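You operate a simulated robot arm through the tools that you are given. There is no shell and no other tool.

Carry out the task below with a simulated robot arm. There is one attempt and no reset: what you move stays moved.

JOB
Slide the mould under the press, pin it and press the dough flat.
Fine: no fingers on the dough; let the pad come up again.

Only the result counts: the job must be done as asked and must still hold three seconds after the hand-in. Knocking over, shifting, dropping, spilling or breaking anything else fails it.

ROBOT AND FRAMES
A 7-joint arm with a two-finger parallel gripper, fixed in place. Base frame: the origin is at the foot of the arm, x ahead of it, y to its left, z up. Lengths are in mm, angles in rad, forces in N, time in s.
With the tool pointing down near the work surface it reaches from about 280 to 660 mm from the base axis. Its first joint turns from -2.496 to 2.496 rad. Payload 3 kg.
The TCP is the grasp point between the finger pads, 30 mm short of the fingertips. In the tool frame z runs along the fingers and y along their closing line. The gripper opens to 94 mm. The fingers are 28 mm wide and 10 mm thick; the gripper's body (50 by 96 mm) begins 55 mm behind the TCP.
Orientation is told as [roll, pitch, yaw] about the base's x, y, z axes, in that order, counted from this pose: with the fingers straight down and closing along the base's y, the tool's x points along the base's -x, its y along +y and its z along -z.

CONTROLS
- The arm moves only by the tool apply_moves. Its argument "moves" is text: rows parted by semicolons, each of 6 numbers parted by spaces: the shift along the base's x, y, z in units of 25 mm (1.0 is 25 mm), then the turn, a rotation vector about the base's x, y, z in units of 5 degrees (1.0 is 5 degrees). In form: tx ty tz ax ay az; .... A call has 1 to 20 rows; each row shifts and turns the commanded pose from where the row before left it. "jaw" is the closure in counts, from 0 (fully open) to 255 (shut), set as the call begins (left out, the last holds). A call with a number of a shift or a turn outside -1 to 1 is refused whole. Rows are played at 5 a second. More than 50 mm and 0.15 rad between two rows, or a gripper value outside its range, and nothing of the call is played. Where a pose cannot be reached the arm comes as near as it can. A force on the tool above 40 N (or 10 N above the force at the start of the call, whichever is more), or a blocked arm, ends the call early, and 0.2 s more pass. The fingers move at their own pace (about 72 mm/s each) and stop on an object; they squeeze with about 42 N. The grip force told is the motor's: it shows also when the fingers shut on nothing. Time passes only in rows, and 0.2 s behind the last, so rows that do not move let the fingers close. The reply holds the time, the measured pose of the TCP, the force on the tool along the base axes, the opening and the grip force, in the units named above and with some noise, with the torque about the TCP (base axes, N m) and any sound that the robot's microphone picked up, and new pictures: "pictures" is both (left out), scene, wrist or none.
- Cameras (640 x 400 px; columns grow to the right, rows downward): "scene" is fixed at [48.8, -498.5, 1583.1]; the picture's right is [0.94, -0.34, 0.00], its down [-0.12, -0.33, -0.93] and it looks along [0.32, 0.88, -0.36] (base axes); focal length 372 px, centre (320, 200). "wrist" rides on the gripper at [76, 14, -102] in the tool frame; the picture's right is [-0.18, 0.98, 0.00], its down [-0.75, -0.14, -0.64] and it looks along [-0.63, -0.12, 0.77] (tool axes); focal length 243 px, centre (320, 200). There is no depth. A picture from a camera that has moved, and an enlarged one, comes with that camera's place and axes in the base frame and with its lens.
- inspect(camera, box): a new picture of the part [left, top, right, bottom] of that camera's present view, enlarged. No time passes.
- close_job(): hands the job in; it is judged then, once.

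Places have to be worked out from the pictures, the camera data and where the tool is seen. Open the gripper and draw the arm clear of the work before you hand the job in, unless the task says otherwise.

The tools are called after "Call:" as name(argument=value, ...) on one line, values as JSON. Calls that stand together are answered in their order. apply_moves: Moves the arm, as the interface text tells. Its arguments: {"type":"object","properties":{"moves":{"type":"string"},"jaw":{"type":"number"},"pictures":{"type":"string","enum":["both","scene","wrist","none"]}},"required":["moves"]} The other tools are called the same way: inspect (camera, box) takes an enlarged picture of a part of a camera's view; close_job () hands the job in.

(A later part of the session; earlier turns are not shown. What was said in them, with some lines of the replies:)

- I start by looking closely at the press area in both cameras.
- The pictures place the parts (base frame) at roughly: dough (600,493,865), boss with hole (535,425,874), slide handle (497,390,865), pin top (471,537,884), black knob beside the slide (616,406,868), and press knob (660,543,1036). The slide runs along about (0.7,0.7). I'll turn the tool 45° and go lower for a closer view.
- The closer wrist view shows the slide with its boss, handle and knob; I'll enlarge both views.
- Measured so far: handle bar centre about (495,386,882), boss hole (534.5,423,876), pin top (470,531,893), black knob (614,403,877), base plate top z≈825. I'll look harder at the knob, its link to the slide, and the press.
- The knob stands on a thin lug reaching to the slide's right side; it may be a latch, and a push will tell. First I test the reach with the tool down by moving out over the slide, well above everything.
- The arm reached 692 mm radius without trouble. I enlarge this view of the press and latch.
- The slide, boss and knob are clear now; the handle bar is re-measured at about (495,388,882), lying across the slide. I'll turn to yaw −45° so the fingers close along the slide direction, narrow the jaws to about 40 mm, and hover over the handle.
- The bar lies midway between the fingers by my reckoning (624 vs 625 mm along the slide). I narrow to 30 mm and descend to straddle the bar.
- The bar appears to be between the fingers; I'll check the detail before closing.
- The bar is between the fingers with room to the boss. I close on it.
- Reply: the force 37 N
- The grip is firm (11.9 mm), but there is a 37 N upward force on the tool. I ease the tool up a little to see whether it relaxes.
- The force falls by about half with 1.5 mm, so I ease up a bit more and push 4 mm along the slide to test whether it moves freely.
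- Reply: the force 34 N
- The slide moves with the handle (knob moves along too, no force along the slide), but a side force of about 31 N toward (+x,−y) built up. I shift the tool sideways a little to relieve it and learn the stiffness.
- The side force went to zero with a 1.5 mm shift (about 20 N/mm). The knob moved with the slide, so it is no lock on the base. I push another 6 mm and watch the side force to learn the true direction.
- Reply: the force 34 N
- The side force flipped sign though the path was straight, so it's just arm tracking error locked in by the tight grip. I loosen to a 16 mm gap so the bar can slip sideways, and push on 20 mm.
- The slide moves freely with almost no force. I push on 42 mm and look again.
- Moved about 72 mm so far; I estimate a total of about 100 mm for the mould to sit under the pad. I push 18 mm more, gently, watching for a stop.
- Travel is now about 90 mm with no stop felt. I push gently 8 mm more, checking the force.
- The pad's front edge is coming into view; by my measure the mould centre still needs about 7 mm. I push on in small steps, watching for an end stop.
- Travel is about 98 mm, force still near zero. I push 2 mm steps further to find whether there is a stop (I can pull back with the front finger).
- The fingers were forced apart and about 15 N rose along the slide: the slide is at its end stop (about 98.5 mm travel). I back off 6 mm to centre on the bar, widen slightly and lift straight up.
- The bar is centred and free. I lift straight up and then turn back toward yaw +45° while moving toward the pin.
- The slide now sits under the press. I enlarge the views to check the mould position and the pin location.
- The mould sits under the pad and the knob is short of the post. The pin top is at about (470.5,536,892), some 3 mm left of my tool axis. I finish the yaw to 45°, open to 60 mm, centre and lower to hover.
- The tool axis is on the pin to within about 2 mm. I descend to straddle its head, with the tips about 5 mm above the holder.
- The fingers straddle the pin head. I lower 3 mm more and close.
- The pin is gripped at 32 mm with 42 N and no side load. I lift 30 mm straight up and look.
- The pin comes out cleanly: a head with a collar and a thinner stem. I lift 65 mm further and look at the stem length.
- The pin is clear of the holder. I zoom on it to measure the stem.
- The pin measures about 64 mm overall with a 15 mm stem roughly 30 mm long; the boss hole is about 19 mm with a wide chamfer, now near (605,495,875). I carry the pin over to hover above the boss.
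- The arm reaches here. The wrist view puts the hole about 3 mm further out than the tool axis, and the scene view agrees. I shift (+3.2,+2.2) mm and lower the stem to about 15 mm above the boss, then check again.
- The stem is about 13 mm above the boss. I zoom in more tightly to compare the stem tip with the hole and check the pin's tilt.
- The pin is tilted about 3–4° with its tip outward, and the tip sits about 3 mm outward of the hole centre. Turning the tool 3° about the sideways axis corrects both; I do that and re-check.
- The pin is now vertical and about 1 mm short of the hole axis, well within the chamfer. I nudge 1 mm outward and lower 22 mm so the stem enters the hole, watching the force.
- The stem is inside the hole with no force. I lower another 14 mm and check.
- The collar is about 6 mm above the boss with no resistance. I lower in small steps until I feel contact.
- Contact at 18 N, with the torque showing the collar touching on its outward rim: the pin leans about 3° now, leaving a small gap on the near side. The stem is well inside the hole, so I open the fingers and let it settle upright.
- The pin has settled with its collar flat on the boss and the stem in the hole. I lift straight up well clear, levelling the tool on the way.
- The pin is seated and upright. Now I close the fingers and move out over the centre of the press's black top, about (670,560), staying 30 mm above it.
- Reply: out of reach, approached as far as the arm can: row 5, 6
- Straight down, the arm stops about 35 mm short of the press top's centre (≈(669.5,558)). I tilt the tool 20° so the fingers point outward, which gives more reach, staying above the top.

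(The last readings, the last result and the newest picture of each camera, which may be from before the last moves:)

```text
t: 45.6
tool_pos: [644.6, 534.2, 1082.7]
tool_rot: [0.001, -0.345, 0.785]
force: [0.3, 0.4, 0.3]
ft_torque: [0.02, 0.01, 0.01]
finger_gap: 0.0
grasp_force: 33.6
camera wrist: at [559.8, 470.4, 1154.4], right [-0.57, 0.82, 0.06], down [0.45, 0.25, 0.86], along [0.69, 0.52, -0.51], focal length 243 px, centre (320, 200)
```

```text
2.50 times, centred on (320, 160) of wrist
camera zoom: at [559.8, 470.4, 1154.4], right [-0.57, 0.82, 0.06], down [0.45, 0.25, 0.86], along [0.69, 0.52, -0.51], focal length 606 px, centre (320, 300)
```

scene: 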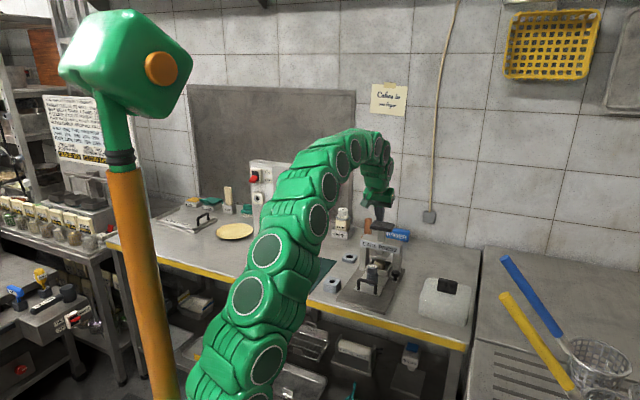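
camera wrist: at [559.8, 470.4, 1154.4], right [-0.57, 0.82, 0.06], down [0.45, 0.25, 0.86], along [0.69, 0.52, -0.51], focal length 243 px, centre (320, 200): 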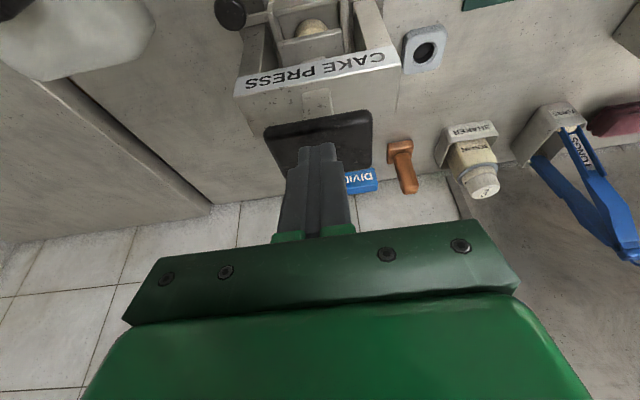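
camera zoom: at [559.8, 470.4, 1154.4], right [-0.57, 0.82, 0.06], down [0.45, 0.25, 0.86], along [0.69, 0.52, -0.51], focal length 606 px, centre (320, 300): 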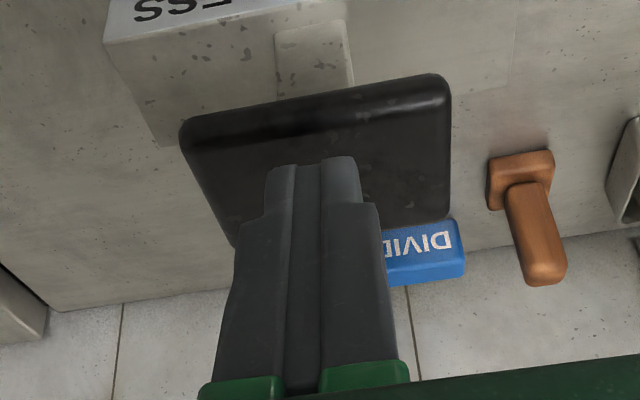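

The tilt worked and the pose held at (645,534). I move 38 mm outward over the centre of the press top.

Call:
apply_moves(moves="0.36 0.36 0 0 0 0;0.36 0.36 0 0 0 0;0.36 0.36 0 0 0 0;0 0 0 0 0 0", pictures="wrist")

Call:
inspect(camera="scene", box=[355, 185, 425, 275])

Call:
inspect(camera="wrist", box=[220, 80, 420, 240])

```text
t: 46.6
tool_pos: [672.3, 562.9, 1083.7]
tool_rot: [0.0, -0.345, 0.785]
force: [0.1, 0.2, -0.6]
ft_torque: [0.0, -0.02, -0.01]
finger_gap: 0.0
grasp_force: 33.2
camera wrist: at [586.8, 498.7, 1154.8], right [-0.57, 0.82, 0.06], down [0.45, 0.25, 0.86], along [0.69, 0.52, -0.51], focal length 243 px, centre (320, 200)
```

wrist: 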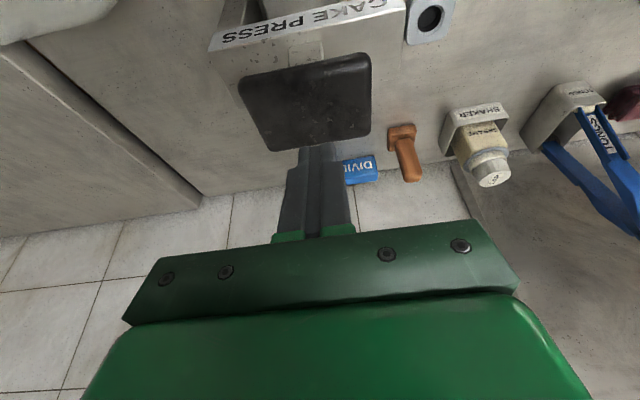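

```text
4.44 times, centred on (390, 230) of scene
camera zoom: at [48.8, -498.5, 1583.1], right [0.94, -0.34, 0.0], down [-0.12, -0.33, -0.93], along [0.32, 0.88, -0.36], focal length 1653 px, centre (9, 67)
```

zoom: 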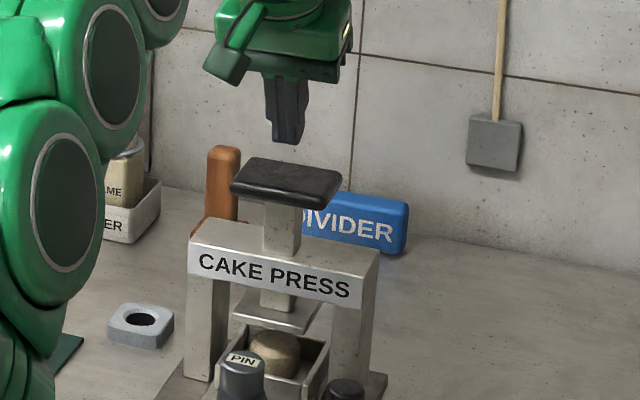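

```text
2.50 times, centred on (320, 160) of wrist
camera zoom: at [586.8, 498.7, 1154.8], right [-0.57, 0.82, 0.06], down [0.45, 0.25, 0.86], along [0.69, 0.52, -0.51], focal length 606 px, centre (320, 300)
```

zoom: 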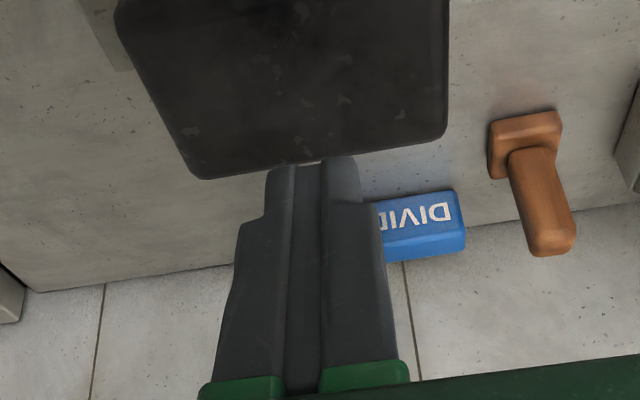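

The press top's centre reads about (671,560), right under the fingertips' lower edge. I descend 20 mm, then feel for contact.

Call:
apply_moves(moves="0 0 -0.4 0 0 0;0 0 -0.4 0 0 0;0 0 -0.12 0 0 0;0 0 -0.12 0 0 0;0 0 0 0 0 0", pictures="none")

Call:
inspect(camera="scene", box=[355, 185, 425, 275])

```text
t: 47.8
tool_pos: [671.4, 562.3, 1059.7]
tool_rot: [0.0, -0.344, 0.786]
force: [0.6, 0.0, 0.8]
ft_torque: [0.04, -0.01, -0.01]
finger_gap: 0.0
grasp_force: 33.4
```

```text
4.44 times, centred on (390, 230) of scene
camera zoom: at [48.8, -498.5, 1583.1], right [0.94, -0.34, 0.0], down [-0.12, -0.33, -0.93], along [0.32, 0.88, -0.36], focal length 1653 px, centre (9, 67)
```

zoom: 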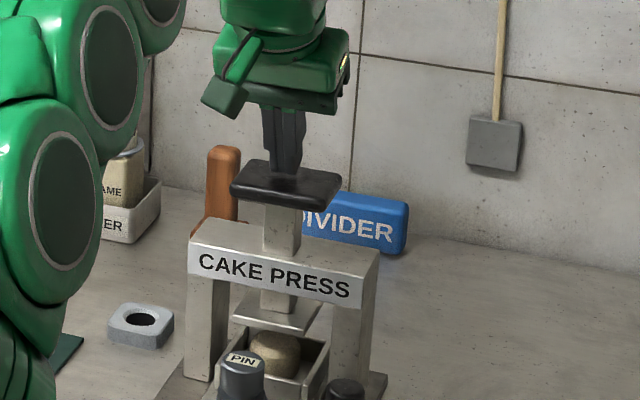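

The fingertips look centred on the black top and almost touching. I press down 8 mm in small steps and watch the force.

Call:
apply_moves(moves="0 0 -0.08 0 0 0;0 0 -0.08 0 0 0;0 0 -0.08 0 0 0;0 0 -0.08 0 0 0;0 0 0 0 0 0", pictures="none")

Call:
inspect(camera="scene", box=[355, 205, 425, 295])

```text
t: 49.0
tool_pos: [671.6, 562.7, 1049.9]
tool_rot: [0.001, -0.347, 0.788]
force: [0.0, 0.2, 2.1]
ft_torque: [0.02, 0.0, 0.01]
finger_gap: 0.0
grasp_force: 32.7
```

```text
4.44 times, centred on (390, 250) of scene
camera zoom: at [48.8, -498.5, 1583.1], right [0.94, -0.34, 0.0], down [-0.12, -0.33, -0.93], along [0.32, 0.88, -0.36], focal length 1653 px, centre (9, -22)
```

zoom: 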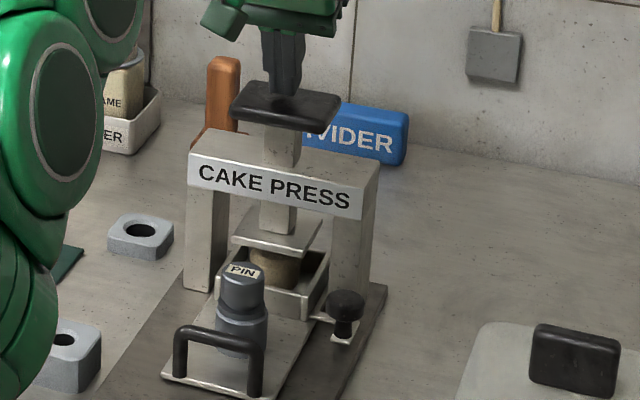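

The press top is moving down with about 2 N of spring force. I continue pressing in 2.5 mm steps.

Call:
apply_moves(moves="0 0 -0.1 0 0 0;0 0 -0.1 0 0 0;0 0 -0.1 0 0 0;0 0 -0.1 0 0 0;0 0 0 0 0 0", pictures="none")

Call:
inspect(camera="scene", box=[355, 205, 425, 295])

```text
t: 50.2
tool_pos: [672.4, 563.0, 1041.3]
tool_rot: [-0.001, -0.344, 0.787]
force: [0.0, 0.9, 0.3]
ft_torque: [-0.02, 0.03, -0.01]
finger_gap: 0.2
grasp_force: 32.8
```

```text
4.44 times, centred on (390, 250) of scene
camera zoom: at [48.8, -498.5, 1583.1], right [0.94, -0.34, 0.0], down [-0.12, -0.33, -0.93], along [0.32, 0.88, -0.36], focal length 1653 px, centre (9, -22)
```

zoom: 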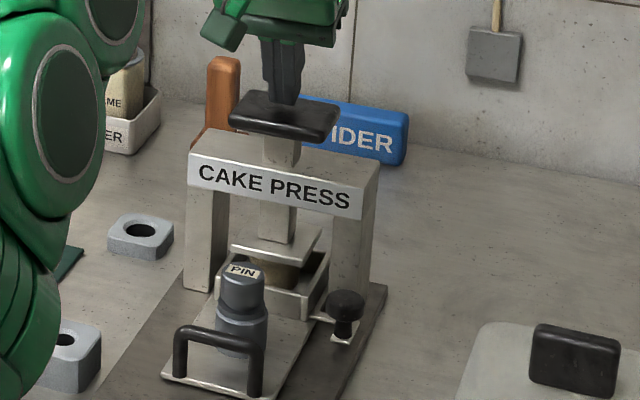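

The pad has reached the dough's height with little force. I keep pressing.

Call:
apply_moves(moves="0 0 -0.1 0 0 0;0 0 -0.1 0 0 0;0 0 -0.1 0 0 0;0 0 -0.1 0 0 0;0 0 0 0 0 0", pictures="none")

Call:
inspect(camera="scene", box=[355, 205, 425, 295])

```text
t: 51.4
tool_pos: [673.2, 563.2, 1029.8]
tool_rot: [0.0, -0.347, 0.786]
force: [0.5, -2.8, 4.2]
ft_torque: [-0.04, 0.03, 0.0]
finger_gap: 0.0
grasp_force: 33.1
```

```text
4.44 times, centred on (390, 250) of scene
camera zoom: at [48.8, -498.5, 1583.1], right [0.94, -0.34, 0.0], down [-0.12, -0.33, -0.93], along [0.32, 0.88, -0.36], focal length 1653 px, centre (9, -22)
```

zoom: 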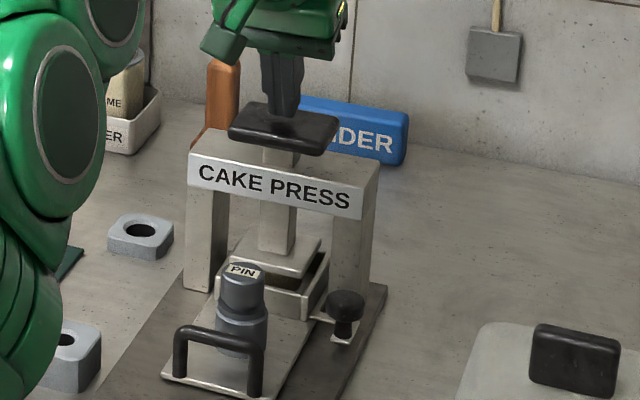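

The pad is going into the mould. I press on another 8 mm.

Call:
apply_moves(moves="0 0 -0.08 0 0 0;0 0 -0.08 0 0 0;0 0 -0.08 0 0 0;0 0 -0.08 0 0 0;0 0 0 0 0 0", pictures="none")

Call:
inspect(camera="scene", box=[355, 205, 425, 295])

```text
t: 52.6
tool_pos: [673.1, 562.8, 1021.7]
tool_rot: [0.0, -0.347, 0.786]
force: [0.0, -0.7, 4.1]
ft_torque: [-0.06, 0.04, -0.02]
finger_gap: 0.0
grasp_force: 33.0
```

```text
4.44 times, centred on (390, 250) of scene
camera zoom: at [48.8, -498.5, 1583.1], right [0.94, -0.34, 0.0], down [-0.12, -0.33, -0.93], along [0.32, 0.88, -0.36], focal length 1653 px, centre (9, -22)
```

zoom: 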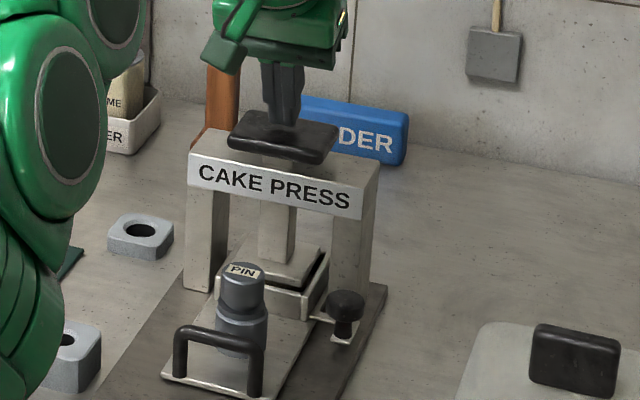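

The pad is in the mould now and the force is still small. I go on until it clearly resists.

Call:
apply_moves(moves="0 0 -0.08 0 0 0;0 0 -0.08 0 0 0;0 0 -0.08 0 0 0;0 0 0 0 0 0", pictures="none")

Call:
inspect(camera="scene", box=[355, 205, 425, 295])

```text
t: 53.6
tool_pos: [673.2, 561.7, 1015.6]
tool_rot: [0.002, -0.346, 0.786]
force: [-1.8, 0.3, 4.6]
ft_torque: [0.02, 0.08, -0.01]
finger_gap: 0.0
grasp_force: 33.6
```

```text
4.44 times, centred on (390, 250) of scene
camera zoom: at [48.8, -498.5, 1583.1], right [0.94, -0.34, 0.0], down [-0.12, -0.33, -0.93], along [0.32, 0.88, -0.36], focal length 1653 px, centre (9, -22)
```

zoom: 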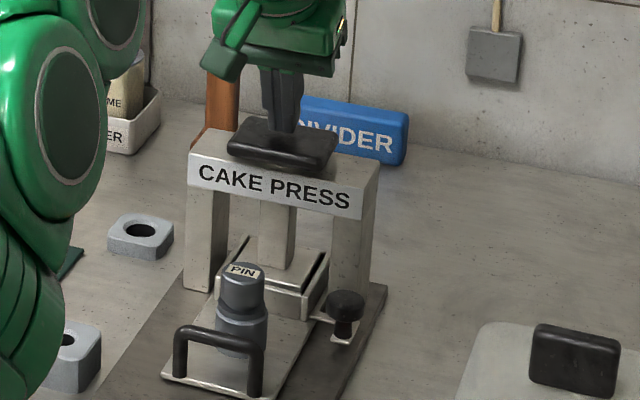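

The top is nearly down on the arch and the force is about 5 N. I continue with small steps to the end of the stroke.

Call:
apply_moves(moves="0 0 -0.06 0 0 0;0 0 -0.06 0 0 0;0 0 -0.06 0 0 0;0 0 0 0 0 0", pictures="none")

Call:
inspect(camera="scene", box=[355, 205, 425, 295])

```text
t: 54.4
tool_pos: [673.7, 562.5, 1015.5]
tool_rot: [-0.002, -0.353, 0.785]
force: [-2.4, -1.3, 11.7]
ft_torque: [-0.08, 0.15, 0.01]
finger_gap: 0.1
grasp_force: 33.2
stopped in row 3: the force on the tool passed its limit at 42 N (the readings are from after the stop); the commanded pose is now the measured one
```

```text
4.44 times, centred on (390, 250) of scene
camera zoom: at [48.8, -498.5, 1583.1], right [0.94, -0.34, 0.0], down [-0.12, -0.33, -0.93], along [0.32, 0.88, -0.36], focal length 1653 px, centre (9, -22)
```

zoom: 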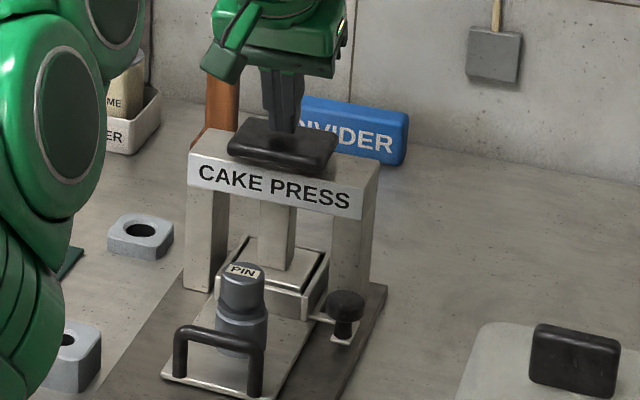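

42 N was reached at the bottom: the stroke's end. I press once more lightly and hold for about a second to be sure the dough is flat.

Call:
apply_moves(moves="0 0 -0.05 0 0 0;0 0 -0.04 0 0 0;0 0 0 0 0 0;0 0 0 0 0 0;0 0 0 0 0 0;0 0 0 0 0 0", pictures="none")

Call:
inspect(camera="scene", box=[365, 235, 415, 295])

```text
t: 55.4
tool_pos: [674.6, 563.7, 1013.9]
tool_rot: [-0.001, -0.356, 0.786]
force: [-1.6, -0.4, 11.5]
ft_torque: [-0.04, 0.11, -0.03]
finger_gap: 0.0
grasp_force: 33.2
stopped in row 4: the force on the tool passed its limit at 41 N (the readings are from after the stop); the commanded pose is now the measured one
```

```text
6.67 times, centred on (390, 265) of scene
camera zoom: at [48.8, -498.5, 1583.1], right [0.94, -0.34, 0.0], down [-0.12, -0.33, -0.93], along [0.32, 0.88, -0.36], focal length 2480 px, centre (-147, -233)
```

zoom: 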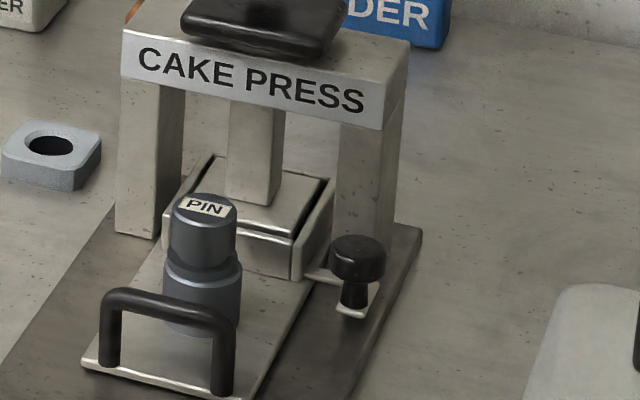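

The pad sits in the mould against a hard stop. I now rise slowly and let the pad come up again.

Call:
apply_moves(moves="0 0 0.1 0 0 0;0 0 0.2 0 0 0;0 0 0.3 0 0 0;0 0 0.3 0 0 0;0 0 0.4 0 0 0;0 0 0.5 0 0 0;0 0 0.6 0 0 0;0 0 0.6 0 0 0;0 0 0 0 0 0", pictures="both")

Call:
inspect(camera="scene", box=[355, 205, 425, 295])

```text
t: 57.4
tool_pos: [673.7, 563.0, 1089.5]
tool_rot: [-0.003, -0.352, 0.786]
force: [1.4, -0.6, 0.3]
ft_torque: [-0.02, 0.02, 0.01]
finger_gap: 0.0
grasp_force: 32.5
camera wrist: at [587.1, 499.5, 1158.9], right [-0.57, 0.82, 0.06], down [0.44, 0.24, 0.86], along [0.69, 0.52, -0.5], focal length 243 px, centre (320, 200)
```

scene: 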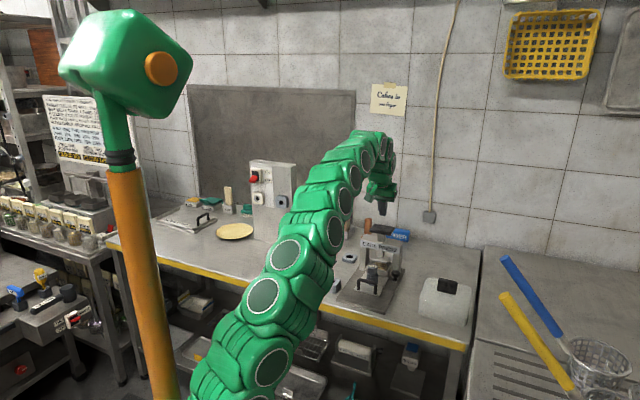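
wrist: 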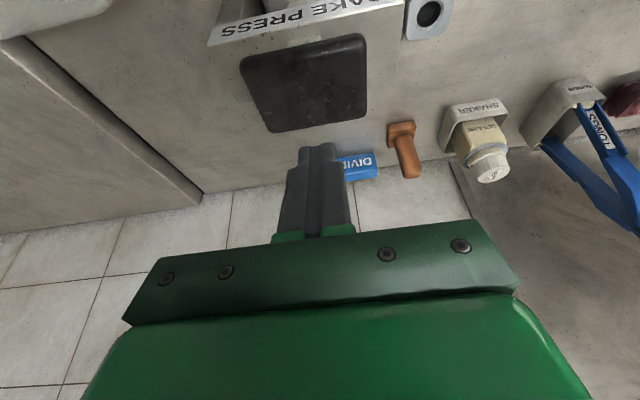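

```text
4.44 times, centred on (390, 250) of scene
camera zoom: at [48.8, -498.5, 1583.1], right [0.94, -0.34, 0.0], down [-0.12, -0.33, -0.93], along [0.32, 0.88, -0.36], focal length 1653 px, centre (9, -22)
```

zoom: 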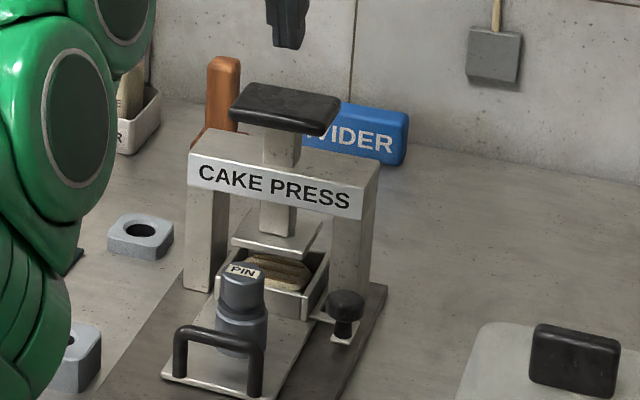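

The dough is now a flat wide cake and the pad has risen most of the way. I lift away, backing off toward the base, and see whether the pad returns fully.

Call:
apply_moves(moves="-0.5 -0.5 0.5 0 0 0;-0.5 -0.5 0.5 0 0 0;-0.7 -0.7 0.5 -0.7 0.7 0;-0.7 -0.7 0.3 -0.7 0.7 0;-0.7 -0.7 0.3 -0.7 0.7 0;-0.7 -0.7 0 -0.7 0.7 0;-0.7 -0.7 0 0 0 0;0 0 0 0 0 0", jaw=60, pictures="both")

Call:
inspect(camera="scene", box=[355, 205, 425, 295])

Call:
inspect(camera="scene", box=[365, 245, 410, 300])

Call:
inspect(camera="wrist", box=[220, 40, 420, 240])

```text
t: 59.2
tool_pos: [561.2, 449.6, 1143.1]
tool_rot: [-0.002, -0.009, 0.785]
force: [-1.2, 0.6, 0.2]
ft_torque: [-0.01, -0.02, -0.01]
finger_gap: 71.9
grasp_force: 0.1
camera wrist: at [497.7, 407.0, 1244.6], right [-0.57, 0.82, 0.0], down [0.63, 0.43, 0.65], along [0.53, 0.37, -0.76], focal length 243 px, centre (320, 200)
```

scene: 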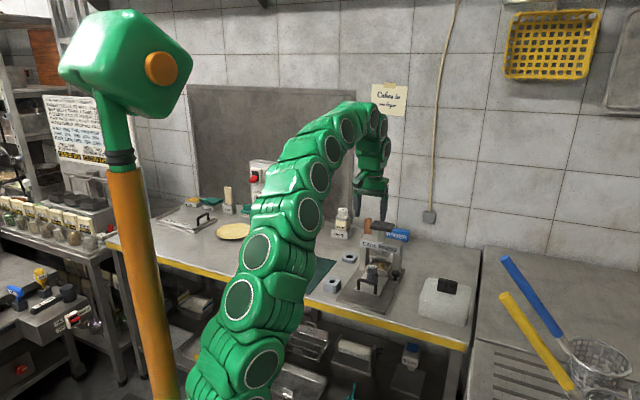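
wrist: 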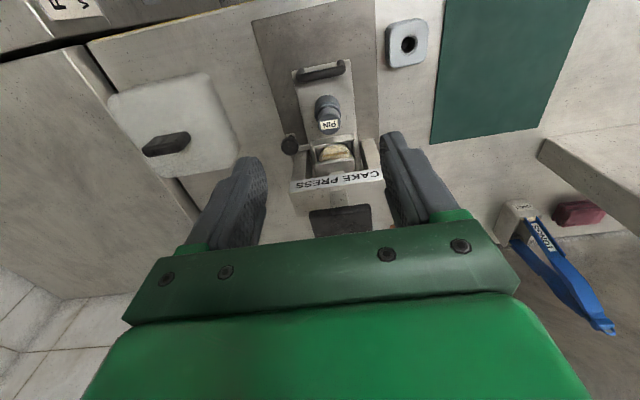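

```text
4.44 times, centred on (390, 250) of scene
camera zoom: at [48.8, -498.5, 1583.1], right [0.94, -0.34, 0.0], down [-0.12, -0.33, -0.93], along [0.32, 0.88, -0.36], focal length 1653 px, centre (9, -22)
```

zoom: 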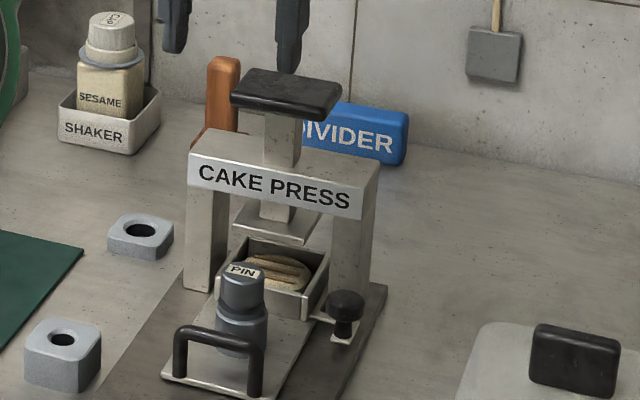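

```text
7.27 times, centred on (388, 272) of scene
camera zoom: at [48.8, -498.5, 1583.1], right [0.94, -0.34, 0.0], down [-0.12, -0.33, -0.93], along [0.32, 0.88, -0.36], focal length 2705 px, centre (-171, -327)
```

zoom: 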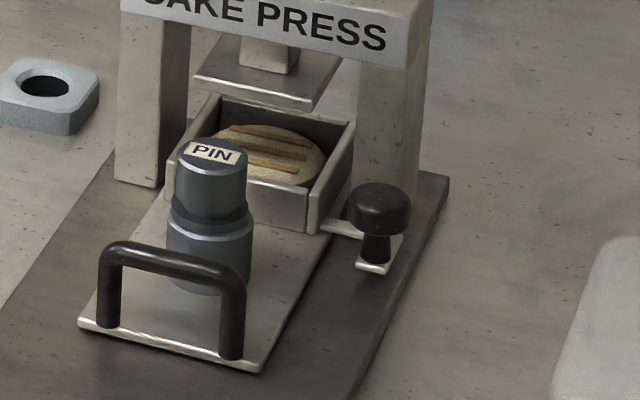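

```text
2.00 times, centred on (320, 140) of wrist
camera zoom: at [497.7, 407.0, 1244.6], right [-0.57, 0.82, 0.0], down [0.63, 0.43, 0.65], along [0.53, 0.37, -0.76], focal length 485 px, centre (320, 320)
```

zoom: 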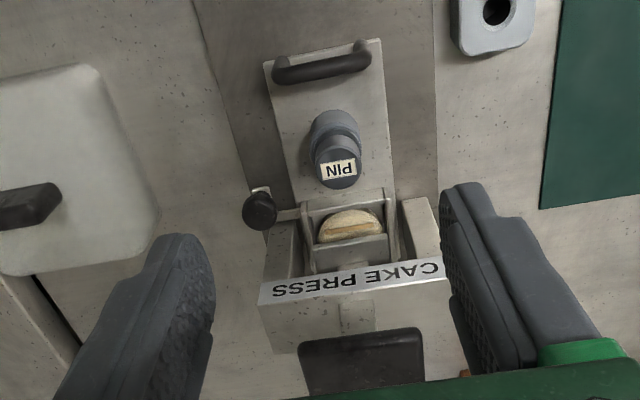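

The pad is fully up again, the dough is a flat cake and the pin stands in the boss. I check the pin's seating closely.

Call:
inspect(camera="scene", box=[366, 258, 386, 288])

Call:
inspect(camera="wrist", box=[290, 80, 360, 150])

Call:
inspect(camera="scene", box=[375, 260, 400, 290])

```text
13.33 times, centred on (376, 273) of scene
camera zoom: at [48.8, -498.5, 1583.1], right [0.94, -0.34, 0.0], down [-0.12, -0.33, -0.93], along [0.32, 0.88, -0.36], focal length 4960 px, centre (-427, -773)
```

zoom: 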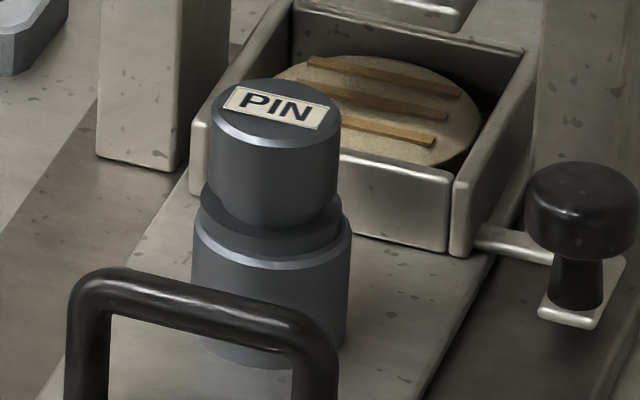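

```text
5.71 times, centred on (325, 115) of wrist
camera zoom: at [497.7, 407.0, 1244.6], right [-0.57, 0.82, 0.0], down [0.63, 0.43, 0.65], along [0.53, 0.37, -0.76], focal length 1386 px, centre (291, 686)
```

zoom: 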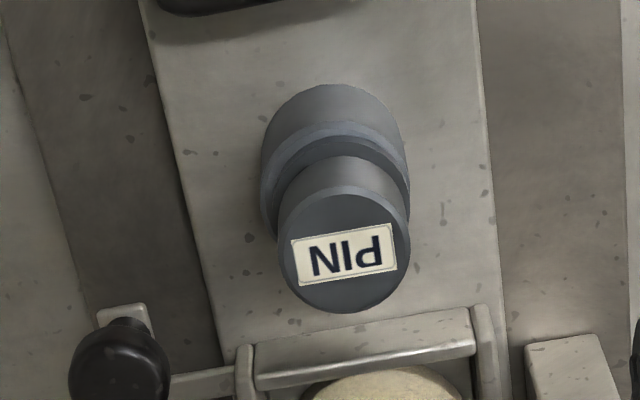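

```text
13.33 times, centred on (388, 275) of scene
camera zoom: at [48.8, -498.5, 1583.1], right [0.94, -0.34, 0.0], down [-0.12, -0.33, -0.93], along [0.32, 0.88, -0.36], focal length 4960 px, centre (-580, -800)
```

zoom: 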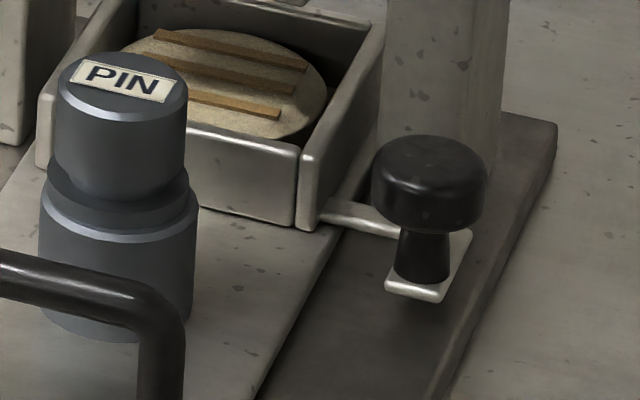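

The collar rests flat on the boss, the cake is flat, and the pad is up. I open the gripper fully and draw the arm well back before handing in.

Call:
apply_moves(moves="-0.7 -0.2 0.5 0 0 0;-0.7 -0.2 0.5 0 0 0;-0.7 -0.2 0.5 0 0 0;-0.7 -0.2 0.5 0 0 0;-0.7 -0.2 0.5 0 0 0;-0.7 -0.2 0.5 0 0 0;-0.7 -0.2 0.5 0 0 0;-0.7 -0.2 0.5 0 0 0;0 0 0 0 0 0;0 0 0 0 0 0;0 0 0 0 0 0", jaw=0, pictures="both")

Call:
inspect(camera="scene", box=[330, 205, 430, 305])

```text
t: 61.6
tool_pos: [420.0, 409.3, 1242.6]
tool_rot: [-0.002, -0.008, 0.784]
force: [0.0, 0.2, 0.2]
ft_torque: [0.03, -0.01, 0.02]
finger_gap: 94.0
grasp_force: 0.1
camera wrist: at [355.4, 367.3, 1344.8], right [-0.57, 0.82, 0.0], down [0.63, 0.43, 0.65], along [0.53, 0.37, -0.76], focal length 243 px, centre (320, 200)
```

scene: 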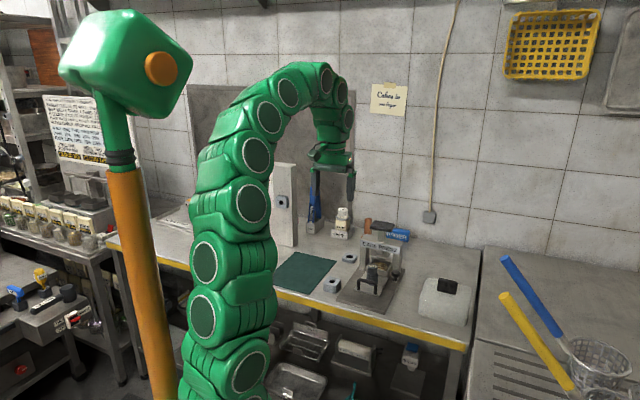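
wrist: 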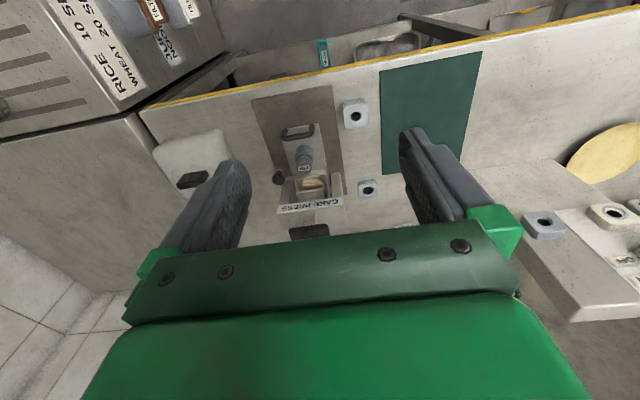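

```text
4.00 times, centred on (380, 255) of scene
camera zoom: at [48.8, -498.5, 1583.1], right [0.94, -0.34, 0.0], down [-0.12, -0.33, -0.93], along [0.32, 0.88, -0.36], focal length 1488 px, centre (80, -20)
```

zoom: 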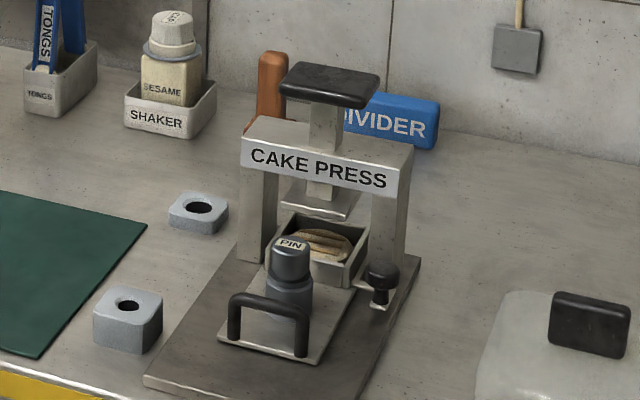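

The mould is under the press and pinned, the dough is flat, the pad is up, nothing else moved, and the arm is clear with the gripper open. I hand the job in.

Call:
close_job()

```text
The job is handed in.
```

The mould is under the press and pinned, the dough is pressed flat, and the pad has come back up. I've handed the job in but haven't had a verdict back.

- **Mould:** I pushed the slide by its handle about 98 mm until it reached its end stop.
- **Pin:** It stands in the boss hole with its collar flat on top. I couldn't see whether the stem also reaches into the base, and I didn't test it by pulling the slide.
- **Dough:** I pressed the top down to the hard stop of the stroke (about 42 N). In the last pictures the dough is a flat cake in the mould. The fingers never touched it.
- **Surroundings:** The last pictures show nothing else moved. The gripper is open and the arm is drawn back.

I left the black knob beside the mould alone. It moved along with the slide and wasn't needed.
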